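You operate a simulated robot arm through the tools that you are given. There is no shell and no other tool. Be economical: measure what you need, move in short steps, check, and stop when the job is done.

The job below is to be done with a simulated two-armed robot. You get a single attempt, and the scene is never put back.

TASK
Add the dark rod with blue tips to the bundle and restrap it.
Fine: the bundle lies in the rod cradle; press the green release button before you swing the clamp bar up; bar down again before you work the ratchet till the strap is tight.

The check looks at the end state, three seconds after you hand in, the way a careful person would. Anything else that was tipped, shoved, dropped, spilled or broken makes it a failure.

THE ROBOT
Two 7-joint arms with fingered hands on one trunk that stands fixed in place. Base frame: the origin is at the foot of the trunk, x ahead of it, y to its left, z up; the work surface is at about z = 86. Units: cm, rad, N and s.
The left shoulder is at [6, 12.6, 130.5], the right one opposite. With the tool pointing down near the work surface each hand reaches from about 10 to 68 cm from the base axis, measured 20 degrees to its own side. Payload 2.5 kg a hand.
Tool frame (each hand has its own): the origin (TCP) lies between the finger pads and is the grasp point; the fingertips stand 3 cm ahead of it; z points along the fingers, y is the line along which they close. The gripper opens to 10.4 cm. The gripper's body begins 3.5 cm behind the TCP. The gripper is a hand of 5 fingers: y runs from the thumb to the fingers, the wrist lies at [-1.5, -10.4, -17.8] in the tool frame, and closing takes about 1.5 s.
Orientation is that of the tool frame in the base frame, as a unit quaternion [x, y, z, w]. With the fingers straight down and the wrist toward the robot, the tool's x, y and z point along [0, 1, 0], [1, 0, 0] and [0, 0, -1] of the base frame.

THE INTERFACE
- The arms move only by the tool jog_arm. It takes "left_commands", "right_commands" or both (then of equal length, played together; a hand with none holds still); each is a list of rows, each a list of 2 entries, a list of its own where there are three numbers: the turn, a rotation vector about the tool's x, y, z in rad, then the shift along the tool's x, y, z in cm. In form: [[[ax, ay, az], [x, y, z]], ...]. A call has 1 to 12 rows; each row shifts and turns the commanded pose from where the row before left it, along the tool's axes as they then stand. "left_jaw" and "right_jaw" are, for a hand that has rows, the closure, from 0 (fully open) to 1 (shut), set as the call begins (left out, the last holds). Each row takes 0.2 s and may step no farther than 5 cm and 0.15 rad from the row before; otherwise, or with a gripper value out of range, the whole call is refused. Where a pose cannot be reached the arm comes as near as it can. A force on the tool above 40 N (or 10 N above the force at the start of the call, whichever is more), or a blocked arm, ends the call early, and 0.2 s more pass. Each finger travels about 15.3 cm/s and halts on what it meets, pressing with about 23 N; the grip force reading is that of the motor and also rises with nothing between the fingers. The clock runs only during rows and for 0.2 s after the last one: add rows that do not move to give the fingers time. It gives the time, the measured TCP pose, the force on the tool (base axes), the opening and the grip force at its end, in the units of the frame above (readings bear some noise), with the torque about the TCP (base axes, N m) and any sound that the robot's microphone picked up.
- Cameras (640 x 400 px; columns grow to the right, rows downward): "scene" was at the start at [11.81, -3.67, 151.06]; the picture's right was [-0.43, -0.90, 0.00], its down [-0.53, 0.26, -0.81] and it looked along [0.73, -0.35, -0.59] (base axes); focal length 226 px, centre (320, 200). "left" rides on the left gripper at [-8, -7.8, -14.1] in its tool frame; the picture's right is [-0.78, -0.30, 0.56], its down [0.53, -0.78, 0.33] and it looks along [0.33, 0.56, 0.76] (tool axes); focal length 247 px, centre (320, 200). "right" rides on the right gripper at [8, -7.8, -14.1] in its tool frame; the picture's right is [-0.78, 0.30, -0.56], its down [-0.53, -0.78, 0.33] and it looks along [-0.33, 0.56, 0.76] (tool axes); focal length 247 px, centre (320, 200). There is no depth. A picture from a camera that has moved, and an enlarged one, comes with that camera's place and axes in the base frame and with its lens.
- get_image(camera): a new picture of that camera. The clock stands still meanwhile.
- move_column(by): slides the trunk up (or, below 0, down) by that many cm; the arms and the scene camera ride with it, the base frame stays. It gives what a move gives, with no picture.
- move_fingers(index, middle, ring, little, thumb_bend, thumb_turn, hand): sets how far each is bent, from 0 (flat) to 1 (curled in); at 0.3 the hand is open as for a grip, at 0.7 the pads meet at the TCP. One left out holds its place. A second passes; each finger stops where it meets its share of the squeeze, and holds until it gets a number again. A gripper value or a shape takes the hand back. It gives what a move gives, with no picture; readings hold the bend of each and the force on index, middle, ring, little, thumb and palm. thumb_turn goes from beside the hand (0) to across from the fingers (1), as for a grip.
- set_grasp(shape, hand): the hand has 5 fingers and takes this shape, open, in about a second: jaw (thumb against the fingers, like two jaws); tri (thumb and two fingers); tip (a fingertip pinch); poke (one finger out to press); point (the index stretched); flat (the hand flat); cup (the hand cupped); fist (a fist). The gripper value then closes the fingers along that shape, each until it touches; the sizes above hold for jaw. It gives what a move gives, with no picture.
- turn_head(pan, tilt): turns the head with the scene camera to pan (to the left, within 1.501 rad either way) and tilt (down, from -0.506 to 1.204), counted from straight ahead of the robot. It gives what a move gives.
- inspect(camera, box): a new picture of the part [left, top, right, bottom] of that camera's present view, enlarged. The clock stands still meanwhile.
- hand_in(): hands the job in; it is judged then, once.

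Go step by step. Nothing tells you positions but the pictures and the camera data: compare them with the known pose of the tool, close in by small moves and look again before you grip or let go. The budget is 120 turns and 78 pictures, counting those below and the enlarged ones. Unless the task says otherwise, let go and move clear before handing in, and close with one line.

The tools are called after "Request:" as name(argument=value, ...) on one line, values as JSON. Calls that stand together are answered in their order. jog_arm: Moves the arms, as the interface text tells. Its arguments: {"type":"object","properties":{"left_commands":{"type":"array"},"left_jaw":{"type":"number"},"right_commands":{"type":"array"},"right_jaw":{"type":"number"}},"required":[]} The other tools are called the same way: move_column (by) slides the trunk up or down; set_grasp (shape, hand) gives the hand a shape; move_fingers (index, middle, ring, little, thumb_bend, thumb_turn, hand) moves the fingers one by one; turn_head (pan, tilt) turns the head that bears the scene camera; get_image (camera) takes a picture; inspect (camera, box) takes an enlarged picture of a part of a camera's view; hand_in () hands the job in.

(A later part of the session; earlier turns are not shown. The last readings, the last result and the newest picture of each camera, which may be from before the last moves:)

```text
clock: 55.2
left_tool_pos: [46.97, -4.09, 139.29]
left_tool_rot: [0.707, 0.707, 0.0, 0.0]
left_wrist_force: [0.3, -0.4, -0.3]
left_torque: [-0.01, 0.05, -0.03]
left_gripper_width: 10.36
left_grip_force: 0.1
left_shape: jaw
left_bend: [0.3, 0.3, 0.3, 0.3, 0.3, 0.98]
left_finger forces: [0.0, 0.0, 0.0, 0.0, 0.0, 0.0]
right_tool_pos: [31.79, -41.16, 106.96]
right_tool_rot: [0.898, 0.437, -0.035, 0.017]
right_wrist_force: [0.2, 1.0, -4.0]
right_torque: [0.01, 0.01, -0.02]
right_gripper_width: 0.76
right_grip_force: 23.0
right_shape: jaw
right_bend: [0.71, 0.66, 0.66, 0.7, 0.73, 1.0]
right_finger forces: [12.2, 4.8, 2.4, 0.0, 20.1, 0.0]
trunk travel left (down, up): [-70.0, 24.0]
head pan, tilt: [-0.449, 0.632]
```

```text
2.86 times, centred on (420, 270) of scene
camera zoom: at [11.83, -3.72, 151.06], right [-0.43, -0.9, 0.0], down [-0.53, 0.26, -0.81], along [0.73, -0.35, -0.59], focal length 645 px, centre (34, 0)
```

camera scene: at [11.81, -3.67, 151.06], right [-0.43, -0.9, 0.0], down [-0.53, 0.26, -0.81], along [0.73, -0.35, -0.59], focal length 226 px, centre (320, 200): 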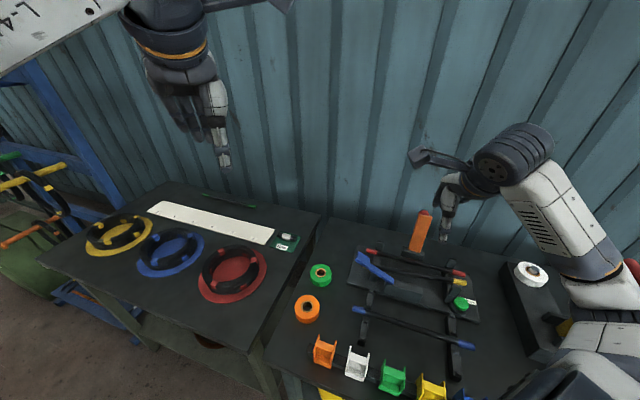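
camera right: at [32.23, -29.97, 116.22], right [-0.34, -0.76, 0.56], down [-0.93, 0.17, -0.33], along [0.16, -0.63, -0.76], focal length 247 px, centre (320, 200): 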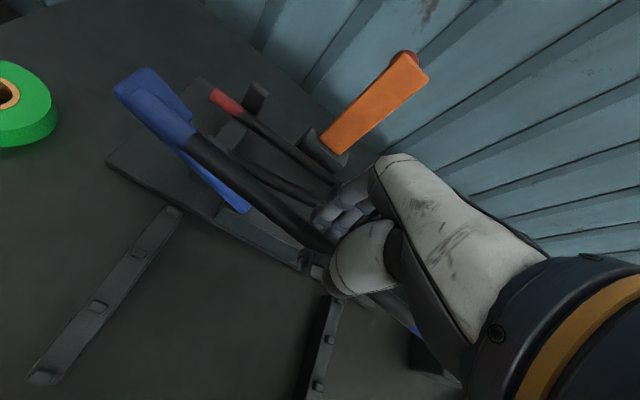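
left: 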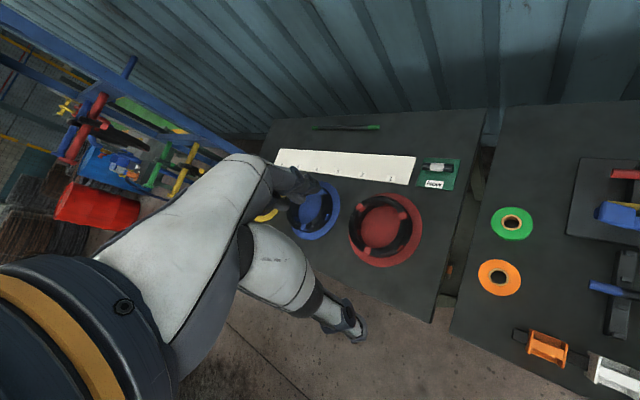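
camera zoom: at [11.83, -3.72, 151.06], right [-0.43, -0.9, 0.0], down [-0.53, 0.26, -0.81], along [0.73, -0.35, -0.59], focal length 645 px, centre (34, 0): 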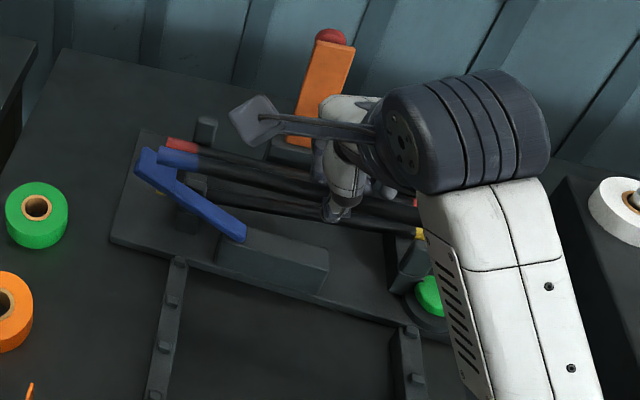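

The rod is now parallel to the cradle axis and level (centre about 1.45 cm below the TCP). Moving over the gap between the bundle rods at height.

Request:
jog_arm(right_commands=[[[0, 0, 0], [-0.3, 2.7, 0]], [[0, 0, 0], [-0.3, 2.7, 0]], [[0, 0, 0], [-0.3, 2.7, 0]], [[0, 0, 0], [-0.24, 2.31, 0.09]], [[0, 0, 0], [0, 0, 0]]])

Request:
inspect(camera="right", box=[80, 40, 400, 340])

Request:
inspect(camera="scene", box=[340, 190, 500, 310])

```text
clock: 56.4
left_tool_pos: [46.92, -4.19, 139.26]
left_tool_rot: [0.706, 0.708, 0.0, 0.001]
left_wrist_force: [0.2, -0.7, 0.6]
left_torque: [-0.01, -0.02, 0.01]
left_gripper_width: 10.39
left_grip_force: 0.0
left_shape: jaw
left_bend: [0.3, 0.3, 0.3, 0.3, 0.3, 0.98]
left_finger forces: [0.1, 0.1, 0.1, 0.0, 0.0, 0.0]
right_tool_pos: [39.27, -48.49, 107.04]
right_tool_rot: [0.899, 0.437, -0.034, 0.018]
right_wrist_force: [-0.1, -0.7, -4.9]
right_torque: [0.01, 0.03, 0.0]
right_gripper_width: 0.77
right_grip_force: 22.5
right_shape: jaw
right_bend: [0.71, 0.66, 0.66, 0.7, 0.73, 1.0]
right_finger forces: [12.3, 4.6, 2.4, 0.0, 20.0, 0.0]
trunk travel left (down, up): [-70.0, 24.0]
head pan, tilt: [-0.449, 0.632]
```

```text
1.33 times, centred on (240, 190) of right
camera zoom: at [38.86, -36.43, 120.6], right [-0.22, -0.76, 0.61], down [-0.96, 0.04, -0.29], along [0.2, -0.65, -0.73], focal length 329 px, centre (427, 213)
```

zoom: 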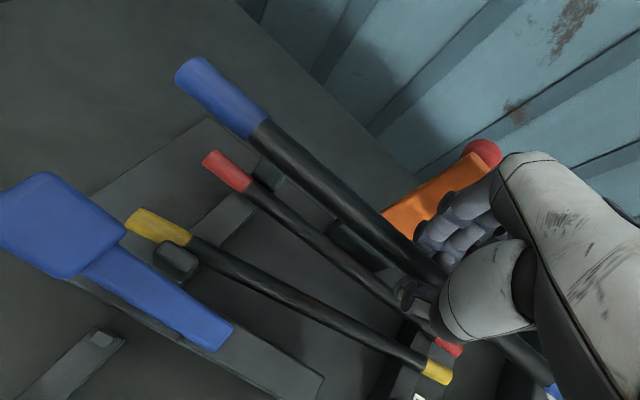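

```text
3.33 times, centred on (420, 250) of scene
camera zoom: at [11.83, -3.71, 151.06], right [-0.43, -0.9, 0.0], down [-0.53, 0.26, -0.81], along [0.73, -0.35, -0.59], focal length 753 px, centre (-13, 33)
```

zoom: 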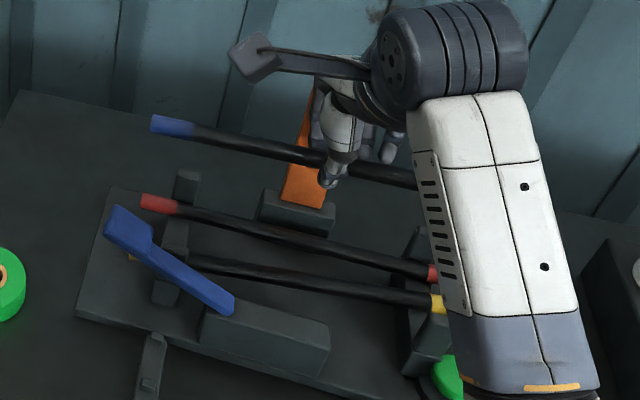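

The rod is parallel above the cradle. The gap centre looks about 0.25 cm further rear; I'll descend 10 cm with that shift and check.

Request:
jog_arm(right_commands=[[[0, 0, 0], [0.26, 0.08, 3.3]], [[0, 0, 0], [0.26, 0.08, 3.3]], [[0, 0, 0], [0.26, 0.09, 3.3]], [[0, 0, 0], [0, 0, 0]]])

Request:
inspect(camera="right", box=[80, 40, 400, 340])

Request:
inspect(camera="scene", box=[350, 220, 490, 310])

```text
clock: 57.4
left_tool_pos: [46.93, -4.06, 139.33]
left_tool_rot: [0.707, 0.707, 0.0, 0.0]
left_wrist_force: [-0.2, 0.0, 0.3]
left_torque: [0.04, -0.02, 0.02]
left_gripper_width: 10.37
left_grip_force: 0.0
left_shape: jaw
left_bend: [0.3, 0.3, 0.3, 0.3, 0.3, 0.98]
left_finger forces: [0.0, 0.0, 0.0, 0.1, 0.0, 0.0]
right_tool_pos: [39.12, -48.59, 96.89]
right_tool_rot: [0.898, 0.438, -0.034, 0.017]
right_wrist_force: [-0.8, 0.0, -4.3]
right_torque: [0.04, -0.02, -0.02]
right_gripper_width: 0.75
right_grip_force: 23.0
right_shape: jaw
right_bend: [0.71, 0.66, 0.66, 0.7, 0.73, 1.0]
right_finger forces: [12.3, 4.6, 2.5, 0.0, 19.8, 0.0]
trunk travel left (down, up): [-70.0, 24.0]
head pan, tilt: [-0.449, 0.632]
```

```text
1.33 times, centred on (240, 190) of right
camera zoom: at [38.81, -36.54, 110.45], right [-0.22, -0.76, 0.61], down [-0.96, 0.04, -0.29], along [0.2, -0.65, -0.73], focal length 329 px, centre (427, 213)
```

zoom: 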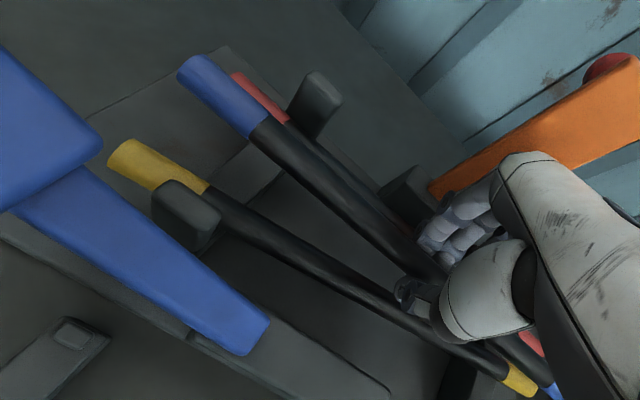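

```text
4.44 times, centred on (420, 265) of scene
camera zoom: at [11.83, -3.71, 151.06], right [-0.43, -0.9, 0.0], down [-0.53, 0.26, -0.81], along [0.73, -0.35, -0.59], focal length 1003 px, centre (-124, -89)
```

zoom: 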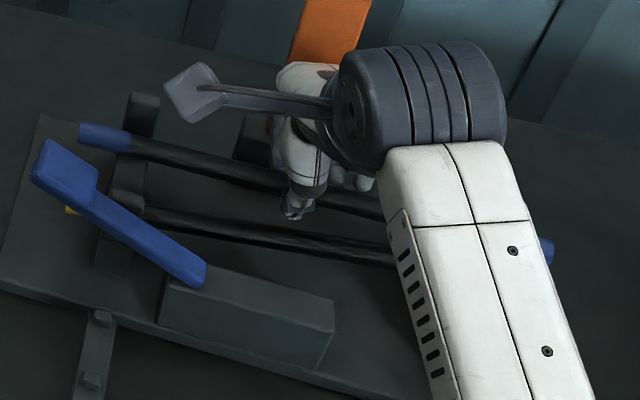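

The left end should go about 0.5 cm further rear. I'll apply a small shift and yaw and lower toward the saddles.

Request:
jog_arm(right_commands=[[[0, 0, 0.02], [0, 0.35, 0]], [[0, 0, 0], [0.08, 0, 1]], [[0, 0, 0], [0.08, 0, 0.9]], [[0, 0, 0], [0, 0, 0]]])

Request:
inspect(camera="right", box=[120, 60, 400, 320])

```text
clock: 58.4
left_tool_pos: [46.92, -4.08, 139.25]
left_tool_rot: [0.706, 0.708, 0.001, 0.0]
left_wrist_force: [0.7, -0.1, 0.0]
left_torque: [-0.03, 0.01, 0.02]
left_gripper_width: 10.38
left_grip_force: 0.0
left_shape: jaw
left_bend: [0.3, 0.3, 0.3, 0.3, 0.3, 0.98]
left_finger forces: [0.0, 0.1, 0.0, 0.1, 0.0, 0.1]
right_tool_pos: [39.87, -48.79, 95.26]
right_tool_rot: [0.903, 0.427, -0.034, 0.018]
right_wrist_force: [0.6, -1.8, -2.3]
right_torque: [0.02, 0.02, 0.01]
right_gripper_width: 0.79
right_grip_force: 22.9
right_shape: jaw
right_bend: [0.71, 0.66, 0.66, 0.7, 0.74, 1.0]
right_finger forces: [12.8, 5.0, 2.7, 0.0, 24.1, 0.0]
trunk travel left (down, up): [-70.0, 24.0]
head pan, tilt: [-0.449, 0.632]
```

```text
1.54 times, centred on (260, 190) of right
camera zoom: at [39.55, -36.8, 108.72], right [-0.24, -0.75, 0.61], down [-0.95, 0.06, -0.29], along [0.18, -0.66, -0.73], focal length 380 px, centre (412, 215)
```

zoom: 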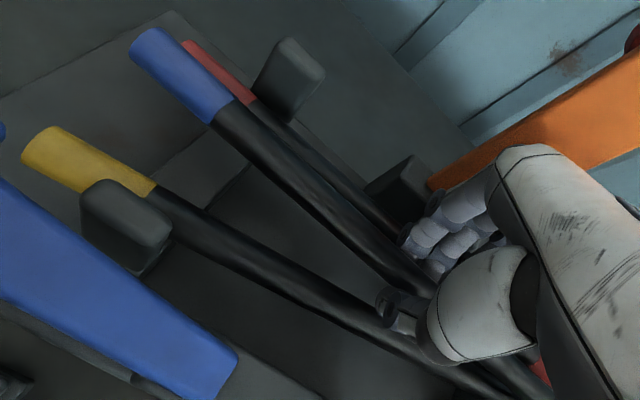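

The rod's left end is now about 0.6 cm too far rear; shifting back and lowering a bit more.

Request:
jog_arm(right_commands=[[[0, 0, 0], [0, -0.3, 0]], [[0, 0, 0], [0, -0.3, 0]], [[0, 0, 0], [0.05, 0, 0.6]], [[0, 0, 0], [0, 0, 0]]])

Request:
inspect(camera="right", box=[120, 60, 400, 320])

```text
clock: 59.4
left_tool_pos: [46.84, -4.11, 139.32]
left_tool_rot: [0.707, 0.708, 0.0, 0.0]
left_wrist_force: [-0.3, 0.2, -0.3]
left_torque: [-0.02, 0.01, 0.0]
left_gripper_width: 10.36
left_grip_force: 0.0
left_shape: jaw
left_bend: [0.3, 0.3, 0.3, 0.3, 0.3, 0.98]
left_finger forces: [0.0, 0.1, 0.1, 0.0, 0.0, 0.0]
right_tool_pos: [39.26, -48.47, 94.81]
right_tool_rot: [0.903, 0.427, -0.032, 0.018]
right_wrist_force: [3.7, -3.3, 4.5]
right_torque: [0.03, -0.03, -0.05]
right_gripper_width: 0.92
right_grip_force: 22.9
right_shape: jaw
right_bend: [0.71, 0.66, 0.66, 0.7, 0.77, 1.0]
right_finger forces: [16.3, 5.8, 2.9, 0.3, 33.3, 0.1]
trunk travel left (down, up): [-70.0, 24.0]
head pan, tilt: [-0.449, 0.632]
```

```text
1.54 times, centred on (260, 190) of right
camera zoom: at [39.06, -36.42, 108.29], right [-0.24, -0.75, 0.62], down [-0.95, 0.06, -0.3], along [0.19, -0.66, -0.73], focal length 380 px, centre (412, 215)
```

zoom: 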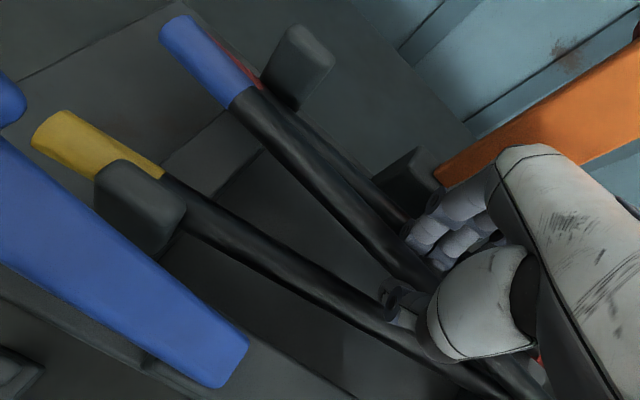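

The thumb's slope is touching the yellow rod and has yawed the held rod. I'll lift 2 cm and re-measure.

Request:
jog_arm(right_commands=[[[0, 0, 0], [-0.08, 0, -1]], [[0, 0, 0], [-0.08, 0, -1]], [[0, 0, 0], [0, 0, 0]]])

Request:
inspect(camera="right", box=[120, 60, 460, 380])

Request:
inspect(camera="scene", box=[350, 220, 490, 310])

```text
clock: 60.2
left_tool_pos: [46.91, -4.18, 139.22]
left_tool_rot: [0.706, 0.708, 0.0, 0.0]
left_wrist_force: [0.9, -0.6, -0.5]
left_torque: [0.02, 0.02, 0.01]
left_gripper_width: 10.36
left_grip_force: 0.0
left_shape: jaw
left_bend: [0.3, 0.3, 0.3, 0.3, 0.3, 0.98]
left_finger forces: [0.0, 0.0, 0.0, 0.0, 0.0, 0.0]
right_tool_pos: [39.36, -48.53, 96.65]
right_tool_rot: [0.903, 0.428, -0.035, 0.016]
right_wrist_force: [-0.1, 0.6, -4.8]
right_torque: [0.02, 0.02, 0.03]
right_gripper_width: 0.85
right_grip_force: 22.8
right_shape: jaw
right_bend: [0.71, 0.66, 0.66, 0.7, 0.76, 1.0]
right_finger forces: [13.9, 5.1, 2.4, 0.3, 18.2, 0.1]
trunk travel left (down, up): [-70.0, 24.0]
head pan, tilt: [-0.449, 0.632]
```

```text
1.25 times, centred on (290, 220) of right
camera zoom: at [39.13, -36.49, 110.18], right [-0.23, -0.75, 0.61], down [-0.96, 0.06, -0.29], along [0.18, -0.65, -0.73], focal length 309 px, centre (358, 175)
```

zoom: 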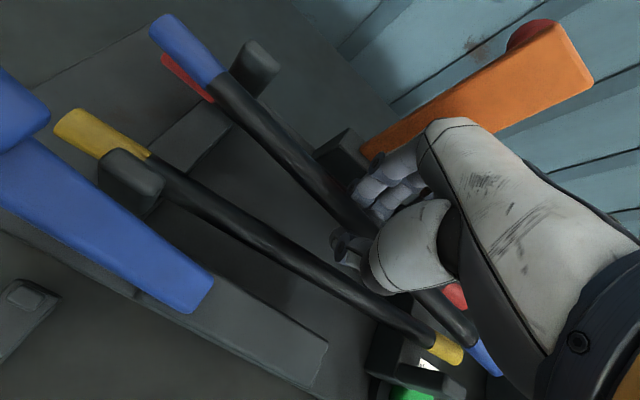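

```text
4.44 times, centred on (420, 265) of scene
camera zoom: at [11.85, -3.72, 151.05], right [-0.43, -0.9, 0.0], down [-0.53, 0.26, -0.81], along [0.73, -0.35, -0.59], focal length 1003 px, centre (-124, -89)
```

zoom: 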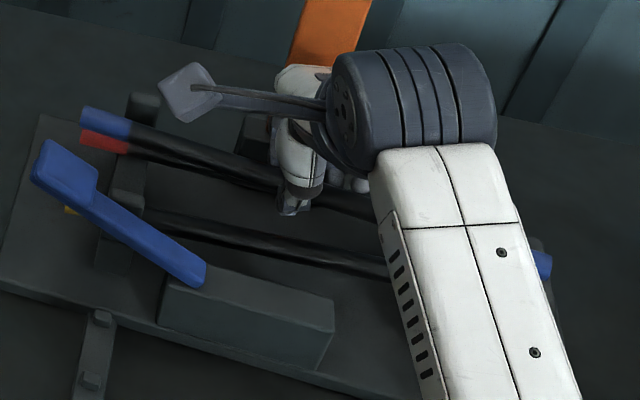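

The held rod is yawed 0.14 rad against the needed 0.03. I'll rotate the hand back 0.115 rad, shift 0.3 cm rearward, lower to just before thumb contact and check.

Request:
jog_arm(right_commands=[[[0, 0, -0.115], [0, 0.3, 0]], [[0, 0, 0], [0.05, 0, 0.7]], [[0, 0, 0], [0.05, 0, 0.6]], [[0, 0, 0], [0, 0, 0]]])

Request:
inspect(camera="right", box=[120, 60, 460, 380])

```text
clock: 61.2
left_tool_pos: [46.91, -4.14, 139.25]
left_tool_rot: [0.706, 0.708, 0.0, -0.001]
left_wrist_force: [0.8, -0.1, -0.4]
left_torque: [-0.01, 0.02, 0.04]
left_gripper_width: 10.34
left_grip_force: 0.1
left_shape: jaw
left_bend: [0.3, 0.3, 0.3, 0.3, 0.3, 0.98]
left_finger forces: [0.0, 0.0, 0.1, 0.0, 0.1, 0.0]
right_tool_pos: [39.48, -48.67, 95.33]
right_tool_rot: [0.877, 0.48, -0.034, 0.013]
right_wrist_force: [0.7, -0.4, -5.1]
right_torque: [0.04, -0.03, 0.06]
right_gripper_width: 0.87
right_grip_force: 23.2
right_shape: jaw
right_bend: [0.71, 0.66, 0.66, 0.7, 0.76, 1.0]
right_finger forces: [13.9, 5.0, 2.5, 0.1, 17.8, 0.1]
trunk travel left (down, up): [-70.0, 24.0]
head pan, tilt: [-0.449, 0.632]
```

```text
1.25 times, centred on (290, 220) of right
camera zoom: at [38.06, -36.77, 108.87], right [-0.14, -0.78, 0.61], down [-0.96, -0.05, -0.28], along [0.25, -0.63, -0.74], focal length 309 px, centre (358, 175)
```

zoom: 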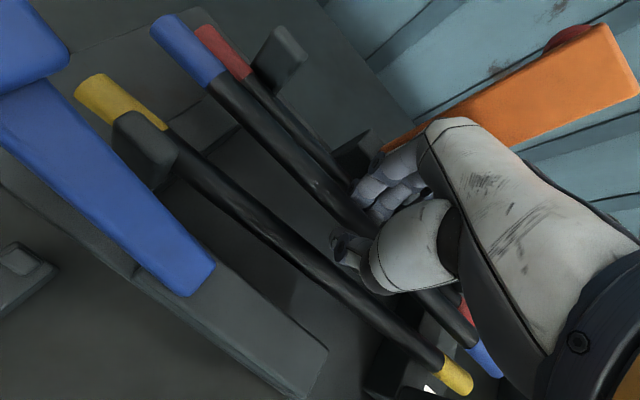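

The three rods are now parallel with the new one over the gap. Lowering a hair and releasing gently.

Request:
jog_arm(right_commands=[[[0, 0, 0], [0.02, 0, 0.3]], [[0, 0, 0], [0, 0, 0]]])

Request:
jog_arm(right_commands=[[[0, 0, 0], [0, 0, 0]], [[0, 0, 0], [0, 0, 0]], [[0, 0, 0], [0, 0, 0]], [[0, 0, 0], [0, 0, 0]]], right_jaw=0.75)

Request:
inspect(camera="right", box=[120, 60, 460, 380])

```text
clock: 61.8
left_tool_pos: [46.87, -4.28, 139.29]
left_tool_rot: [0.708, 0.707, 0.0, 0.0]
left_wrist_force: [-0.1, 0.3, -0.3]
left_torque: [0.01, -0.02, 0.0]
left_gripper_width: 10.36
left_grip_force: 0.0
left_shape: jaw
left_bend: [0.3, 0.3, 0.3, 0.3, 0.3, 0.98]
left_finger forces: [0.0, 0.0, 0.0, 0.1, 0.0, 0.0]
right_tool_pos: [39.65, -48.56, 95.08]
right_tool_rot: [0.877, 0.479, -0.034, 0.014]
right_wrist_force: [-0.5, 0.9, -5.2]
right_torque: [0.08, 0.01, 0.04]
right_gripper_width: 0.85
right_grip_force: 22.3
right_shape: jaw
right_bend: [0.71, 0.66, 0.66, 0.7, 0.76, 1.0]
right_finger forces: [14.0, 5.0, 2.6, 0.1, 17.9, 0.1]
trunk travel left (down, up): [-70.0, 24.0]
head pan, tilt: [-0.449, 0.632]
```

```text
clock: 62.8
left_tool_pos: [46.86, -4.02, 139.36]
left_tool_rot: [0.706, 0.708, 0.0, 0.0]
left_wrist_force: [-0.2, -0.1, 0.1]
left_torque: [-0.01, 0.03, 0.01]
left_gripper_width: 10.38
left_grip_force: 0.0
left_shape: jaw
left_bend: [0.3, 0.3, 0.3, 0.3, 0.3, 0.98]
left_finger forces: [0.0, 0.0, 0.0, 0.1, 0.1, 0.0]
right_tool_pos: [39.6, -48.56, 95.08]
right_tool_rot: [0.877, 0.479, -0.035, 0.017]
right_wrist_force: [2.3, -2.0, 5.6]
right_torque: [0.0, -0.03, -0.01]
right_gripper_width: 2.55
right_grip_force: 0.0
right_shape: jaw
right_bend: [0.74, 0.56, 0.54, 0.5, 0.77, 1.0]
right_finger forces: [0.1, 0.9, 0.1, 0.1, 5.2, 0.0]
trunk travel left (down, up): [-70.0, 24.0]
head pan, tilt: [-0.449, 0.632]
```

```text
1.25 times, centred on (290, 220) of right
camera zoom: at [38.06, -36.76, 108.74], right [-0.14, -0.78, 0.61], down [-0.96, -0.05, -0.29], along [0.25, -0.63, -0.74], focal length 309 px, centre (358, 175)
```

zoom: 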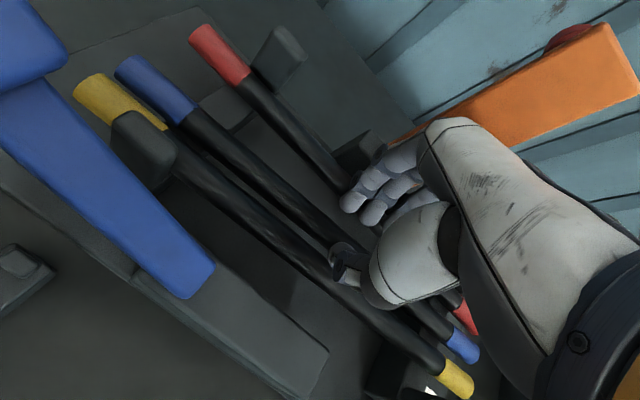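

The rod has dropped into the cradle between the other two. Lifting straight out.

Request:
jog_arm(right_commands=[[[0, 0, 0], [-0.08, 0, -1]], [[0, 0, 0], [-0.16, 0, -2]], [[0, 0, 0], [-0.3, 0, -4]], [[0, 0, 0], [-0.3, -1, -4]], [[0, 0, 0], [-0.3, -3, -3]], [[0, 0, 0], [0, 0, 0]]])

Request:
inspect(camera="right", box=[60, 40, 480, 400])

```text
clock: 64.2
left_tool_pos: [46.9, -4.11, 139.33]
left_tool_rot: [0.706, 0.708, 0.001, 0.0]
left_wrist_force: [0.6, 0.1, -0.4]
left_torque: [0.01, -0.03, 0.01]
left_gripper_width: 10.39
left_grip_force: 0.1
left_shape: jaw
left_bend: [0.3, 0.3, 0.3, 0.3, 0.3, 0.98]
left_finger forces: [0.0, 0.0, 0.1, 0.0, 0.0, 0.0]
right_tool_pos: [36.14, -46.5, 108.99]
right_tool_rot: [0.877, 0.479, -0.035, 0.016]
right_wrist_force: [0.2, 0.3, 0.0]
right_torque: [0.01, 0.0, 0.04]
right_gripper_width: 2.6
right_grip_force: 0.0
right_shape: jaw
right_bend: [0.74, 0.56, 0.54, 0.5, 0.74, 1.0]
right_finger forces: [0.0, 0.1, 0.1, 0.0, 0.1, 0.1]
trunk travel left (down, up): [-70.0, 24.0]
head pan, tilt: [-0.449, 0.632]
```

```text
1.11 times, centred on (270, 220) of right
camera zoom: at [34.73, -34.7, 122.68], right [-0.14, -0.78, 0.61], down [-0.96, -0.05, -0.29], along [0.25, -0.63, -0.74], focal length 274 px, centre (376, 178)
```

zoom: 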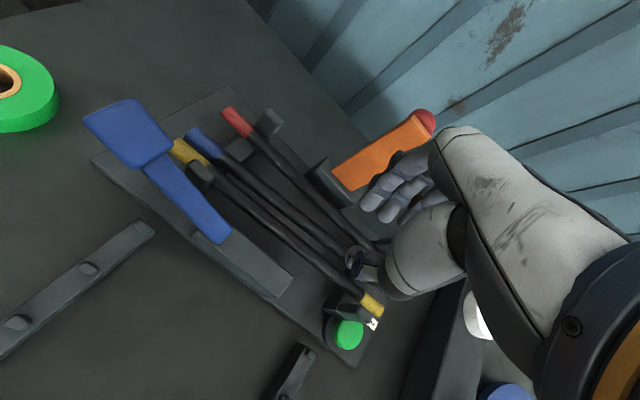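

All three rods lie in the cradle. Next is the bar: I'll re-orient to the same tilted tip-grip pose used before and bring the bar down under control.

Request:
jog_arm(right_commands=[[[0, 0, 0.095], [0, 0, -4]], [[0, 0.076, 0], [0, 0, -4]], [[0, 0, -0.145], [0, 0, -1]], [[0, 0, -0.145], [0, 0, 0]], [[0, 0, -0.145], [0, 0, 0]], [[0, 0, -0.145], [0, 0, 0]], [[0, 0, -0.145], [0, 0, 0]], [[0, 0, -0.145], [0, 0, 0]], [[0, 0, -0.145], [0, 0, 0]], [[0, 0, -0.145], [0, 0, 0]], [[0, 0, -0.145], [0, 0, 0]], [[0, 0, -0.145], [0, 0, 0]]])

Request:
jog_arm(right_commands=[[[0, -0.131, 0], [0, 0, 0]], [[0, -0.131, 0], [0, 0, 0]], [[0, -0.131, 0], [0, 0, 0]], [[0, -0.131, 0], [0, 0, 0]], [[0, -0.131, 0], [0, 0, 0]], [[0, -0.13, 0], [0, 0, 0]], [[0, 0, 0], [0, 0, 0]]])

Request:
set_grasp(shape="tip", hand="right")

```text
clock: 66.8
left_tool_pos: [46.92, -4.08, 139.28]
left_tool_rot: [0.707, 0.708, -0.001, 0.0]
left_wrist_force: [-0.2, 0.6, -0.3]
left_torque: [-0.02, 0.0, -0.01]
left_gripper_width: 10.38
left_grip_force: 0.0
left_shape: jaw
left_bend: [0.3, 0.3, 0.3, 0.3, 0.3, 0.98]
left_finger forces: [0.0, 0.0, 0.1, 0.1, 0.0, 0.0]
right_tool_pos: [36.65, -46.02, 117.95]
right_tool_rot: [0.382, 0.924, 0.0, 0.0]
right_wrist_force: [-0.9, 0.1, -0.9]
right_torque: [0.01, 0.0, -0.01]
right_gripper_width: 2.61
right_grip_force: 0.1
right_shape: jaw
right_bend: [0.74, 0.56, 0.54, 0.5, 0.74, 1.0]
right_finger forces: [0.0, 0.1, 0.0, 0.0, 0.0, 0.0]
trunk travel left (down, up): [-70.0, 24.0]
head pan, tilt: [-0.449, 0.632]
```

```text
clock: 68.4
left_tool_pos: [46.84, -4.19, 139.26]
left_tool_rot: [0.707, 0.707, -0.001, 0.0]
left_wrist_force: [-0.6, -0.2, -0.4]
left_torque: [0.0, -0.01, 0.01]
left_gripper_width: 10.37
left_grip_force: 0.1
left_shape: jaw
left_bend: [0.3, 0.3, 0.3, 0.3, 0.3, 0.98]
left_finger forces: [0.0, 0.0, 0.1, 0.0, 0.1, 0.0]
right_tool_pos: [36.61, -46.07, 118.04]
right_tool_rot: [0.354, 0.853, -0.147, 0.354]
right_wrist_force: [0.3, -0.1, -0.1]
right_torque: [0.02, 0.02, 0.0]
right_gripper_width: 2.62
right_grip_force: 0.0
right_shape: jaw
right_bend: [0.74, 0.56, 0.54, 0.5, 0.74, 1.0]
right_finger forces: [0.0, 0.1, 0.0, 0.1, 0.0, 0.0]
trunk travel left (down, up): [-70.0, 24.0]
head pan, tilt: [-0.449, 0.632]
```

```text
clock: 69.3
left_tool_pos: [46.86, -4.13, 139.29]
left_tool_rot: [0.706, 0.708, 0.0, 0.0]
left_wrist_force: [-0.2, -0.2, -0.2]
left_torque: [0.0, 0.02, -0.01]
left_gripper_width: 10.37
left_grip_force: 0.0
left_shape: jaw
left_bend: [0.3, 0.3, 0.3, 0.3, 0.3, 0.98]
left_finger forces: [0.0, 0.0, 0.0, 0.1, 0.0, 0.0]
right_tool_pos: [36.68, -46.11, 118.15]
right_tool_rot: [0.353, 0.854, -0.147, 0.353]
right_wrist_force: [0.6, -0.6, -0.4]
right_torque: [-0.01, 0.03, 0.01]
right_gripper_width: 10.32
right_grip_force: 0.1
right_shape: tip
right_bend: [0.3, 0.98, 0.99, 0.99, 0.3, 0.98]
right_finger forces: [0.0, 0.1, 0.1, 0.0, 0.0, 0.0]
trunk travel left (down, up): [-70.0, 24.0]
head pan, tilt: [-0.449, 0.632]
```

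Request:
jog_arm(right_commands=[[[0, 0, 0], [-1.69, 0.16, 3]], [[0, 0, 0], [0, 0, 4.5]], [[0, 0, 0], [0, 0, 4.5]], [[0, 0, 0], [0, 0, 4]], [[0, 0, 0], [0, 0, 0]]], right_jaw=0.25)

Request:
inspect(camera="right", box=[180, 100, 420, 350])

```text
clock: 70.5
left_tool_pos: [46.9, -4.18, 139.27]
left_tool_rot: [0.707, 0.707, -0.001, 0.0]
left_wrist_force: [-0.5, -0.5, -0.7]
left_torque: [0.03, 0.02, 0.01]
left_gripper_width: 10.39
left_grip_force: 0.2
left_shape: jaw
left_bend: [0.3, 0.3, 0.3, 0.3, 0.3, 0.98]
left_finger forces: [0.0, 0.0, 0.1, 0.0, 0.1, 0.1]
right_tool_pos: [45.46, -54.79, 107.96]
right_tool_rot: [0.353, 0.853, -0.146, 0.355]
right_wrist_force: [0.3, -0.7, -0.6]
right_torque: [0.02, 0.03, 0.02]
right_gripper_width: 7.82
right_grip_force: 0.0
right_shape: tip
right_bend: [0.28, 0.98, 0.99, 0.99, 0.54, 0.99]
right_finger forces: [0.0, 0.0, 0.0, 0.0, 0.1, 0.0]
trunk travel left (down, up): [-70.0, 24.0]
head pan, tilt: [-0.449, 0.632]
```

```text
1.60 times, centred on (300, 225) of right
camera zoom: at [29.03, -49.08, 112.43], right [0.32, 0.1, 0.94], down [-0.12, -0.98, 0.14], along [0.94, -0.16, -0.3], focal length 395 px, centre (352, 160)
```

zoom: 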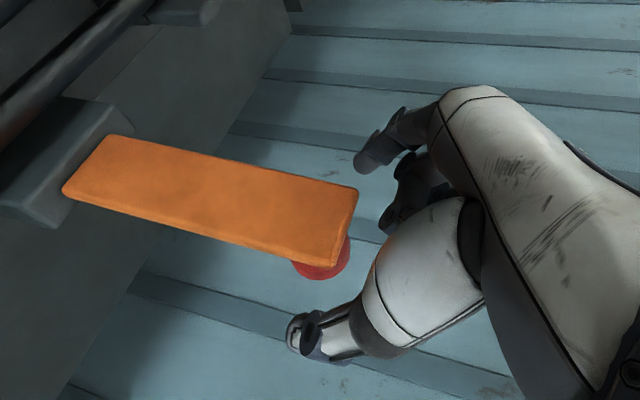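

Straddling the bar as before. Advancing 3 cm and gripping the knob.

Request:
jog_arm(right_commands=[[[0, 0, 0], [0, 0, 1.5]], [[0, 0, 0], [0, 0, 1.5]], [[0, 0, 0], [0, 0, 0]]])

Request:
jog_arm(right_commands=[[[0, 0, 0], [0, 0, 0]], [[0, 0, 0], [0, 0, 0]], [[0, 0, 0], [0, 0, 0]], [[0, 0, 0], [0, 0, 0]], [[0, 0, 0], [0, 0, 0]], [[0, 0, 0], [0, 0, 0]], [[0, 0, 0], [0, 0, 0]]], right_jaw=0.95)

```text
clock: 71.3
left_tool_pos: [46.8, -4.05, 139.34]
left_tool_rot: [0.707, 0.708, -0.001, 0.0]
left_wrist_force: [-0.4, 0.0, 0.5]
left_torque: [0.01, 0.03, -0.02]
left_gripper_width: 10.35
left_grip_force: 0.1
left_shape: jaw
left_bend: [0.3, 0.3, 0.3, 0.3, 0.3, 0.98]
left_finger forces: [0.0, 0.0, 0.1, 0.0, 0.0, 0.1]
right_tool_pos: [47.1, -56.18, 105.84]
right_tool_rot: [0.353, 0.853, -0.146, 0.354]
right_wrist_force: [-0.5, 2.6, 3.5]
right_torque: [-0.03, 0.04, 0.04]
right_gripper_width: 7.84
right_grip_force: 0.1
right_shape: tip
right_bend: [0.28, 0.98, 0.99, 0.99, 0.54, 0.99]
right_finger forces: [0.0, 4.6, 0.0, 0.0, 0.0, 0.0]
trunk travel left (down, up): [-70.0, 24.0]
head pan, tilt: [-0.449, 0.632]
```

```text
clock: 72.9
left_tool_pos: [46.82, -4.08, 139.34]
left_tool_rot: [0.707, 0.707, 0.0, 0.0]
left_wrist_force: [0.4, 0.3, -0.5]
left_torque: [-0.01, -0.01, 0.01]
left_gripper_width: 10.36
left_grip_force: 0.1
left_shape: jaw
left_bend: [0.3, 0.3, 0.3, 0.3, 0.3, 0.98]
left_finger forces: [0.0, 0.0, 0.1, 0.0, 0.0, 0.0]
right_tool_pos: [47.12, -56.31, 105.69]
right_tool_rot: [0.354, 0.853, -0.148, 0.354]
right_wrist_force: [0.0, -5.5, 5.8]
right_torque: [-0.26, 0.07, -0.16]
right_gripper_width: 1.49
right_grip_force: 22.5
right_shape: tip
right_bend: [0.72, 0.99, 1.0, 1.0, 0.71, 1.0]
right_finger forces: [18.9, 14.5, 0.1, 0.0, 28.0, 0.0]
trunk travel left (down, up): [-70.0, 24.0]
head pan, tilt: [-0.449, 0.632]
```

Gripped. Reversing the arc, first part.

Request:
jog_arm(right_commands=[[[0, 0, 0], [0.75, 0, -1.6]], [[0, 0, 0], [0.95, 0, -1.5]], [[0, 0, 0], [1.12, 0, -1.48]], [[0, 0, 0], [1.33, 0, -1.29]], [[0, 0, 0], [0, 0, 0]]])

Request:
inspect(camera="scene", box=[340, 190, 500, 290])

```text
clock: 74.1
left_tool_pos: [46.95, -4.21, 139.24]
left_tool_rot: [0.707, 0.707, -0.001, 0.0]
left_wrist_force: [0.0, -0.1, 0.0]
left_torque: [-0.01, 0.03, 0.0]
left_gripper_width: 10.34
left_grip_force: 0.0
left_shape: jaw
left_bend: [0.3, 0.3, 0.3, 0.3, 0.3, 0.98]
left_finger forces: [0.0, 0.0, 0.0, 0.0, 0.0, 0.0]
right_tool_pos: [42.28, -51.38, 107.0]
right_tool_rot: [0.354, 0.854, -0.145, 0.353]
right_wrist_force: [0.0, 0.0, -0.3]
right_torque: [0.05, -0.02, -0.01]
right_gripper_width: 1.37
right_grip_force: 23.6
right_shape: tip
right_bend: [0.73, 1.0, 1.0, 1.0, 0.78, 1.0]
right_finger forces: [0.0, 0.0, 0.0, 0.1, 0.0, 0.0]
trunk travel left (down, up): [-70.0, 24.0]
head pan, tilt: [-0.449, 0.632]
```

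```text
4.00 times, centred on (420, 240) of scene
camera zoom: at [11.82, -3.7, 151.06], right [-0.43, -0.9, 0.0], down [-0.53, 0.26, -0.81], along [0.73, -0.35, -0.59], focal length 903 px, centre (-80, 40)
```

zoom: 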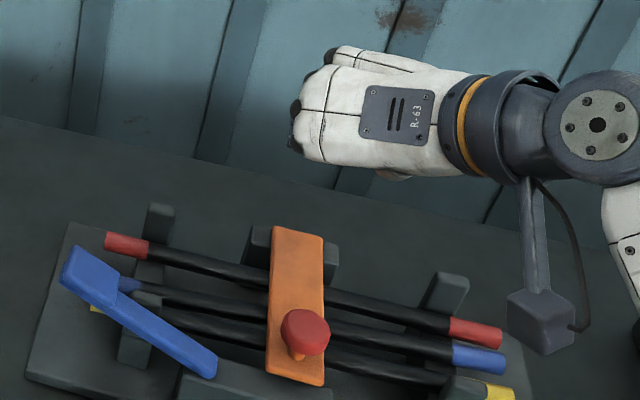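

The bar slipped over-centre and closed by itself; it is down over all three rods, nothing disturbed. Now the ratchet: its paddle is at about (44.9, -33.1, 99), rooted near (38.4, -40.2, 91.6). I'll re-orient to pinch along its hinge axis.

Request:
jog_arm(right_commands=[[[0, 0, 0], [-2.83, 0, -2.83]], [[0, 0, 0], [-2.83, 0, -2.83]], [[0, 0.131, 0], [0, 0, 0]], [[0, 0.131, 0], [0, 0, 0]], [[0, 0.131, 0], [0, 0, 0]], [[0, 0.131, 0], [0, 0, 0]], [[0, 0.131, 0], [0, 0, 0]], [[0, 0.13, 0], [0, 0, 0]], [[0, 0, 0], [4, 0, 0]], [[0, 0, 0], [4, 0, 0]], [[0, 0, 0], [0, 0, 0]]], right_jaw=0.3)

Request:
jog_arm(right_commands=[[[0, 0, 0.143], [0, 0, 0]], [[0, 0, 0.143], [0, 0, 0]], [[0, 0, 0.143], [0, 0, 0]], [[0, 0, 0.143], [0, 0, 0]], [[0, 0, 0.143], [0, 0, 0]], [[0, 0, 0.143], [0, 0, 0]], [[0, 0, 0.143], [0, 0, 0]], [[0, 0, 0.143], [0, 0, 0]], [[0, 0, 0.143], [0, 0, 0]], [[0, 0, 0.143], [0, 0, 0]], [[0, 0, 0.1408], [0, 0, 0]], [[0, 0, 0], [0, 0, 0]]])

```text
clock: 76.5
left_tool_pos: [46.83, -4.14, 139.38]
left_tool_rot: [0.706, 0.708, 0.001, 0.0]
left_wrist_force: [0.6, -1.1, -0.2]
left_torque: [0.0, 0.03, -0.01]
left_gripper_width: 10.34
left_grip_force: 0.1
left_shape: jaw
left_bend: [0.3, 0.3, 0.3, 0.3, 0.3, 0.98]
left_finger forces: [0.0, 0.0, 0.1, 0.0, 0.0, 0.0]
right_tool_pos: [36.39, -45.49, 115.09]
right_tool_rot: [0.384, 0.923, 0.001, 0.0]
right_wrist_force: [-0.9, -0.3, -0.1]
right_torque: [0.01, 0.01, 0.0]
right_gripper_width: 7.25
right_grip_force: 0.0
right_shape: tip
right_bend: [0.28, 0.98, 0.99, 0.99, 0.58, 0.99]
right_finger forces: [0.1, 0.0, 0.0, 0.1, 0.1, 0.0]
trunk travel left (down, up): [-70.0, 24.0]
head pan, tilt: [-0.449, 0.632]
```

```text
clock: 79.1
left_tool_pos: [46.81, -4.24, 139.29]
left_tool_rot: [0.707, 0.708, 0.0, 0.0]
left_wrist_force: [0.2, -0.4, -0.1]
left_torque: [0.0, -0.01, -0.01]
left_gripper_width: 10.39
left_grip_force: 0.0
left_shape: jaw
left_bend: [0.3, 0.3, 0.3, 0.3, 0.3, 0.98]
left_finger forces: [0.0, 0.1, 0.0, 0.0, 0.0, 0.0]
right_tool_pos: [36.35, -45.73, 115.0]
right_tool_rot: [0.924, 0.382, 0.0, -0.001]
right_wrist_force: [-0.6, 0.4, 0.3]
right_torque: [0.0, 0.01, 0.0]
right_gripper_width: 7.28
right_grip_force: 0.1
right_shape: tip
right_bend: [0.28, 0.98, 0.99, 0.99, 0.58, 0.99]
right_finger forces: [0.0, 0.2, 0.1, 0.0, 0.0, 0.1]
trunk travel left (down, up): [-70.0, 24.0]
head pan, tilt: [-0.449, 0.632]
```

Request:
jog_arm(right_commands=[[[0, 0, 0], [4.8, -0.97, 0]], [[0, 0, 0], [4.8, -0.97, 0]], [[0, 0, 0], [4.8, -0.96, 0]], [[0, 0, 0], [0.5, 0, 4.7]], [[0, 0, 0], [0, 0, 4.7]], [[0, 0, 0], [0, 0, 0]]])

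Request:
inspect(camera="right", box=[160, 80, 420, 360])

```text
clock: 80.5
left_tool_pos: [46.92, -4.16, 139.38]
left_tool_rot: [0.707, 0.707, 0.0, 0.001]
left_wrist_force: [0.3, 0.3, -0.3]
left_torque: [0.0, -0.01, 0.02]
left_gripper_width: 10.39
left_grip_force: 0.1
left_shape: jaw
left_bend: [0.3, 0.3, 0.3, 0.3, 0.3, 0.98]
left_finger forces: [0.0, 0.1, 0.0, 0.0, 0.0, 0.0]
right_tool_pos: [45.12, -32.89, 105.8]
right_tool_rot: [0.924, 0.382, 0.0, -0.001]
right_wrist_force: [0.3, -0.2, 0.4]
right_torque: [0.01, -0.01, 0.01]
right_gripper_width: 7.26
right_grip_force: 0.0
right_shape: tip
right_bend: [0.28, 0.98, 0.99, 0.99, 0.58, 0.99]
right_finger forces: [0.0, 0.1, 0.0, 0.0, 0.1, 0.1]
trunk travel left (down, up): [-70.0, 24.0]
head pan, tilt: [-0.449, 0.632]
```

```text
1.43 times, centred on (290, 220) of right
camera zoom: at [45.2, -21.64, 120.02], right [-0.34, -0.76, 0.56], down [-0.93, 0.17, -0.33], along [0.16, -0.63, -0.76], focal length 353 px, centre (363, 171)
```

zoom: 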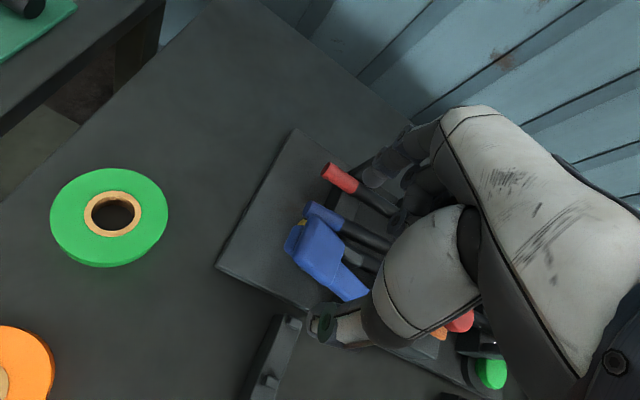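

The paddle is centred between index and thumb. Descending and gripping its sides.

Request:
jog_arm(right_commands=[[[0, 0, 0], [-0.2, -0.1, 2.5]], [[0, 0, 0], [0, 0, 2.3]], [[0, 0, 0], [0, 0, 0]]])

Request:
jog_arm(right_commands=[[[0, 0, 0], [0, 0, 0]], [[0, 0, 0], [0, 0, 0]], [[0, 0, 0], [0, 0, 0]], [[0, 0, 0], [0, 0, 0]], [[0, 0, 0], [0, 0, 0]], [[0, 0, 0], [0, 0, 0]], [[0, 0, 0], [0, 0, 0]]], right_jaw=1.0)

Request:
inspect(camera="right", box=[200, 100, 420, 340])

```text
clock: 81.3
left_tool_pos: [46.88, -4.13, 139.18]
left_tool_rot: [0.707, 0.707, 0.0, 0.0]
left_wrist_force: [0.3, -0.5, -0.2]
left_torque: [-0.01, 0.01, -0.02]
left_gripper_width: 10.37
left_grip_force: 0.0
left_shape: jaw
left_bend: [0.3, 0.3, 0.3, 0.3, 0.3, 0.98]
left_finger forces: [0.0, 0.0, 0.0, 0.0, 0.1, 0.1]
right_tool_pos: [44.8, -33.0, 100.82]
right_tool_rot: [0.924, 0.382, 0.0, 0.0]
right_wrist_force: [-0.3, -0.1, -0.4]
right_torque: [0.0, 0.01, 0.03]
right_gripper_width: 7.25
right_grip_force: 0.1
right_shape: tip
right_bend: [0.28, 0.98, 0.99, 0.99, 0.58, 0.99]
right_finger forces: [0.0, 0.0, 0.0, 0.0, 0.0, 0.1]
trunk travel left (down, up): [-70.0, 24.0]
head pan, tilt: [-0.449, 0.632]
```

```text
clock: 82.9
left_tool_pos: [46.86, -4.12, 139.26]
left_tool_rot: [0.707, 0.708, 0.0, 0.0]
left_wrist_force: [0.4, -0.5, 1.0]
left_torque: [-0.03, -0.07, -0.02]
left_gripper_width: 10.37
left_grip_force: 0.1
left_shape: jaw
left_bend: [0.3, 0.3, 0.3, 0.3, 0.3, 0.98]
left_finger forces: [0.1, 0.0, 0.0, 0.1, 0.0, 0.0]
right_tool_pos: [44.66, -33.01, 100.86]
right_tool_rot: [0.924, 0.383, 0.0, -0.001]
right_wrist_force: [-1.1, 1.4, -3.4]
right_torque: [0.02, 0.02, 0.01]
right_gripper_width: 2.79
right_grip_force: 23.0
right_shape: tip
right_bend: [0.74, 1.0, 1.0, 1.0, 0.74, 1.0]
right_finger forces: [20.3, 0.0, 0.1, 0.0, 21.8, 0.0]
trunk travel left (down, up): [-70.0, 24.0]
head pan, tilt: [-0.449, 0.632]
```

```text
1.67 times, centred on (310, 220) of right
camera zoom: at [44.91, -21.71, 115.1], right [-0.34, -0.76, 0.56], down [-0.93, 0.17, -0.33], along [0.16, -0.63, -0.76], focal length 412 px, centre (337, 167)
```

zoom: 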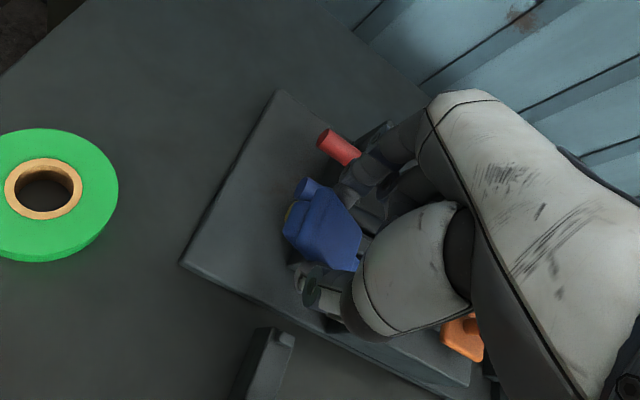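

Gripped (2.8 cm wide paddle). I'll test a small downward stroke first and watch force and sound.

Request:
jog_arm(right_commands=[[[0, 0, 0], [0.55, 0, 0.75]], [[0, 0, 0], [0.5, 0, 0.8]], [[0, 0, 0], [0, 0, 0]]])

```text
clock: 83.7
left_tool_pos: [46.88, -4.06, 139.31]
left_tool_rot: [0.706, 0.708, 0.0, 0.0]
left_wrist_force: [-0.3, 0.0, 0.2]
left_torque: [-0.02, 0.01, -0.01]
left_gripper_width: 10.37
left_grip_force: 0.0
left_shape: jaw
left_bend: [0.3, 0.3, 0.3, 0.3, 0.3, 0.98]
left_finger forces: [0.1, 0.0, 0.0, 0.0, 0.0, 0.0]
right_tool_pos: [45.4, -32.32, 99.45]
right_tool_rot: [0.924, 0.383, 0.0, 0.0]
right_wrist_force: [-5.9, 0.0, 1.2]
right_torque: [-0.02, 0.17, -0.07]
right_gripper_width: 2.74
right_grip_force: 22.9
right_shape: tip
right_bend: [0.74, 1.0, 1.0, 1.0, 0.74, 1.0]
right_finger forces: [20.2, 0.0, 0.0, 0.0, 24.5, 0.0]
trunk travel left (down, up): [-70.0, 24.0]
head pan, tilt: [-0.449, 0.632]
```

Request:
jog_arm(right_commands=[[[0, 0, 0], [0.4, 0, 0.85]], [[0, 0, 0], [0.3, 0, 0.85]], [[0, 0, 0], [0.3, 0, 0.85]], [[0, 0, 0], [0, 0, 0]]])

Request:
inspect(camera="scene", box=[340, 200, 500, 310])

```text
clock: 84.7
left_tool_pos: [46.62, -4.03, 139.37]
left_tool_rot: [0.707, 0.707, 0.0, 0.001]
left_wrist_force: [-0.5, -0.2, 1.2]
left_torque: [-0.04, 0.03, 0.02]
left_gripper_width: 10.37
left_grip_force: 0.0
left_shape: jaw
left_bend: [0.3, 0.3, 0.3, 0.3, 0.3, 0.98]
left_finger forces: [0.1, 0.0, 0.1, 0.1, 0.0, 0.0]
right_tool_pos: [45.98, -31.77, 96.6]
right_tool_rot: [0.924, 0.382, -0.001, 0.0]
right_wrist_force: [-12.0, -2.2, 3.8]
right_torque: [-0.15, 0.36, -0.22]
right_gripper_width: 2.71
right_grip_force: 22.4
right_shape: tip
right_bend: [0.74, 1.0, 1.0, 1.0, 0.74, 1.0]
right_finger forces: [19.1, 0.0, 0.0, 0.0, 26.1, 0.1]
trunk travel left (down, up): [-70.0, 24.0]
head pan, tilt: [-0.449, 0.632]
```

```text
3.64 times, centred on (420, 255) of scene
camera zoom: at [11.62, -3.67, 151.08], right [-0.43, -0.9, 0.0], down [-0.53, 0.26, -0.81], along [0.73, -0.35, -0.59], focal length 821 px, centre (-44, 0)
```

zoom: 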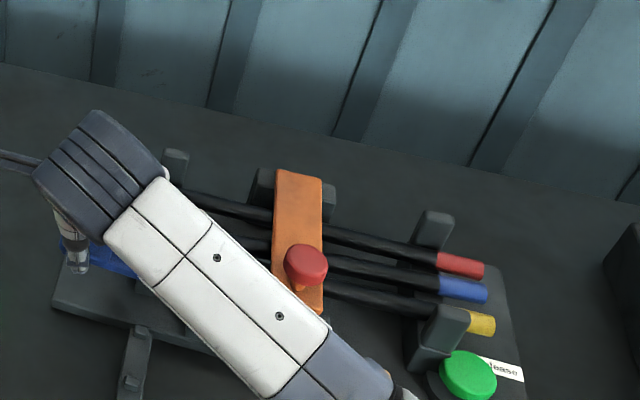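

The lever follows down easily, no click yet. Continuing to its stop, easing inward.

Request:
jog_arm(right_commands=[[[0, 0, 0], [-0.3, 0, 0.7]], [[0, 0, 0], [-0.1, 0, 0.7]], [[0, 0, 0], [0, 0, 0.6]], [[0, 0, 0], [0, 0, 0]]])

```text
clock: 85.7
left_tool_pos: [46.85, -4.0, 139.41]
left_tool_rot: [0.706, 0.708, -0.001, 0.001]
left_wrist_force: [-0.1, 0.5, 0.3]
left_torque: [0.03, 0.0, -0.01]
left_gripper_width: 10.37
left_grip_force: 0.2
left_shape: jaw
left_bend: [0.3, 0.3, 0.3, 0.3, 0.3, 0.98]
left_finger forces: [0.0, 0.0, 0.1, 0.0, 0.1, 0.0]
right_tool_pos: [45.91, -31.81, 94.9]
right_tool_rot: [0.923, 0.384, 0.001, 0.0]
right_wrist_force: [0.0, 8.5, 9.8]
right_torque: [-0.81, -0.13, 0.06]
right_gripper_width: 2.23
right_grip_force: 23.0
right_shape: tip
right_bend: [0.74, 0.99, 1.0, 1.0, 0.76, 1.0]
right_finger forces: [21.8, 37.6, 0.0, 0.0, 19.6, 0.0]
trunk travel left (down, up): [-70.0, 24.0]
head pan, tilt: [-0.449, 0.632]
```

Reached a stop (force rising). Now the up-stroke along the arc.

Request:
jog_arm(right_commands=[[[0, 0, 0], [0, 0, -0.9]], [[0, 0, 0], [-0.15, 0, -1.6]], [[0, 0, 0], [-0.45, 0, -1.7]], [[0, 0, 0], [-0.75, 0, -1.6]], [[0, 0, 0], [-1.0, 0, -1.5]], [[0, 0, 0], [0, 0, 0]]])

```text
clock: 86.7
left_tool_pos: [47.14, -4.14, 139.25]
left_tool_rot: [0.706, 0.708, -0.001, -0.002]
left_wrist_force: [-0.8, 0.6, 0.5]
left_torque: [-0.02, -0.05, -0.02]
left_gripper_width: 10.38
left_grip_force: 0.1
left_shape: jaw
left_bend: [0.3, 0.3, 0.3, 0.3, 0.3, 0.98]
left_finger forces: [0.1, 0.1, 0.1, 0.0, 0.0, 0.1]
right_tool_pos: [44.73, -32.31, 99.17]
right_tool_rot: [0.922, 0.387, -0.012, -0.014]
right_wrist_force: [19.2, -2.9, -29.1]
right_torque: [0.19, -0.08, 0.13]
right_gripper_width: 2.4
right_grip_force: 22.6
right_shape: tip
right_bend: [0.74, 1.0, 1.0, 1.0, 0.77, 1.0]
right_finger forces: [28.8, 0.1, 0.1, 0.0, 15.3, 0.1]
trunk travel left (down, up): [-70.0, 24.0]
head pan, tilt: [-0.449, 0.632]
stopped in row 5 (right hand): the force on the tool passed its limit at 48 N (the readings are from after the stop); the commanded pose is now the measured one
```

It seems the rest position is the upper stop, so the working stroke is downward. I'll drive it fully down until real resistance.

Request:
jog_arm(right_commands=[[[0, 0, 0], [0.4, 0, 1]], [[0, 0, 0], [0.4, 0, 1]], [[0, 0, 0], [0.2, 0, 1]], [[0, 0, 0], [0.0, 0, 1]], [[0, 0, 0], [0, 0, 0.7]], [[0, 0, 0], [-0.1, 0, 0.6]], [[0, 0, 0], [-0.1, 0, 0.6]], [[0, 0, 0], [-0.1, 0, 0.5]], [[0, 0, 0], [0, 0, 0]]])

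Request:
inspect(camera="right", box=[180, 100, 460, 380])

```text
clock: 88.6
left_tool_pos: [46.81, -4.09, 139.39]
left_tool_rot: [0.707, 0.707, 0.0, 0.0]
left_wrist_force: [0.4, -0.3, -0.7]
left_torque: [0.0, 0.03, 0.0]
left_gripper_width: 10.38
left_grip_force: 0.1
left_shape: jaw
left_bend: [0.3, 0.3, 0.3, 0.3, 0.3, 0.98]
left_finger forces: [0.1, 0.0, 0.0, 0.0, 0.0, 0.1]
right_tool_pos: [45.98, -31.77, 94.62]
right_tool_rot: [0.921, 0.389, 0.009, 0.002]
right_wrist_force: [-3.4, 6.3, 13.3]
right_torque: [-0.76, 0.06, 0.02]
right_gripper_width: 2.2
right_grip_force: 22.8
right_shape: tip
right_bend: [0.74, 0.99, 1.0, 1.0, 0.77, 1.0]
right_finger forces: [21.3, 39.5, 0.1, 0.0, 20.2, 0.1]
trunk travel left (down, up): [-70.0, 24.0]
head pan, tilt: [-0.449, 0.632]
stopped in row 9 (right hand): the force on the tool passed its limit at 45 N (the readings are from after the stop); the commanded pose is now the measured one
```

```text
1.43 times, centred on (320, 240) of right
camera zoom: at [45.63, -20.6, 108.86], right [-0.34, -0.77, 0.55], down [-0.92, 0.16, -0.35], along [0.18, -0.62, -0.76], focal length 353 px, centre (320, 143)
```

zoom: 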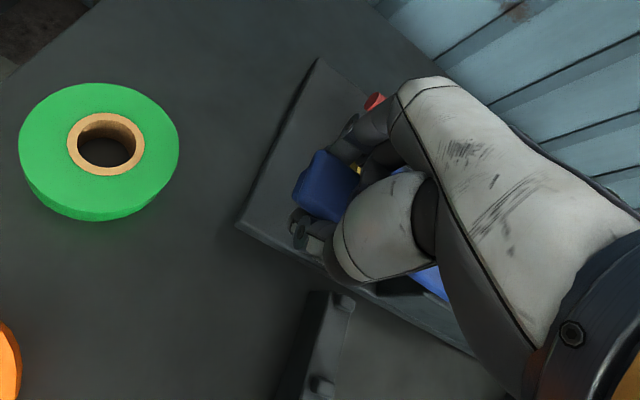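

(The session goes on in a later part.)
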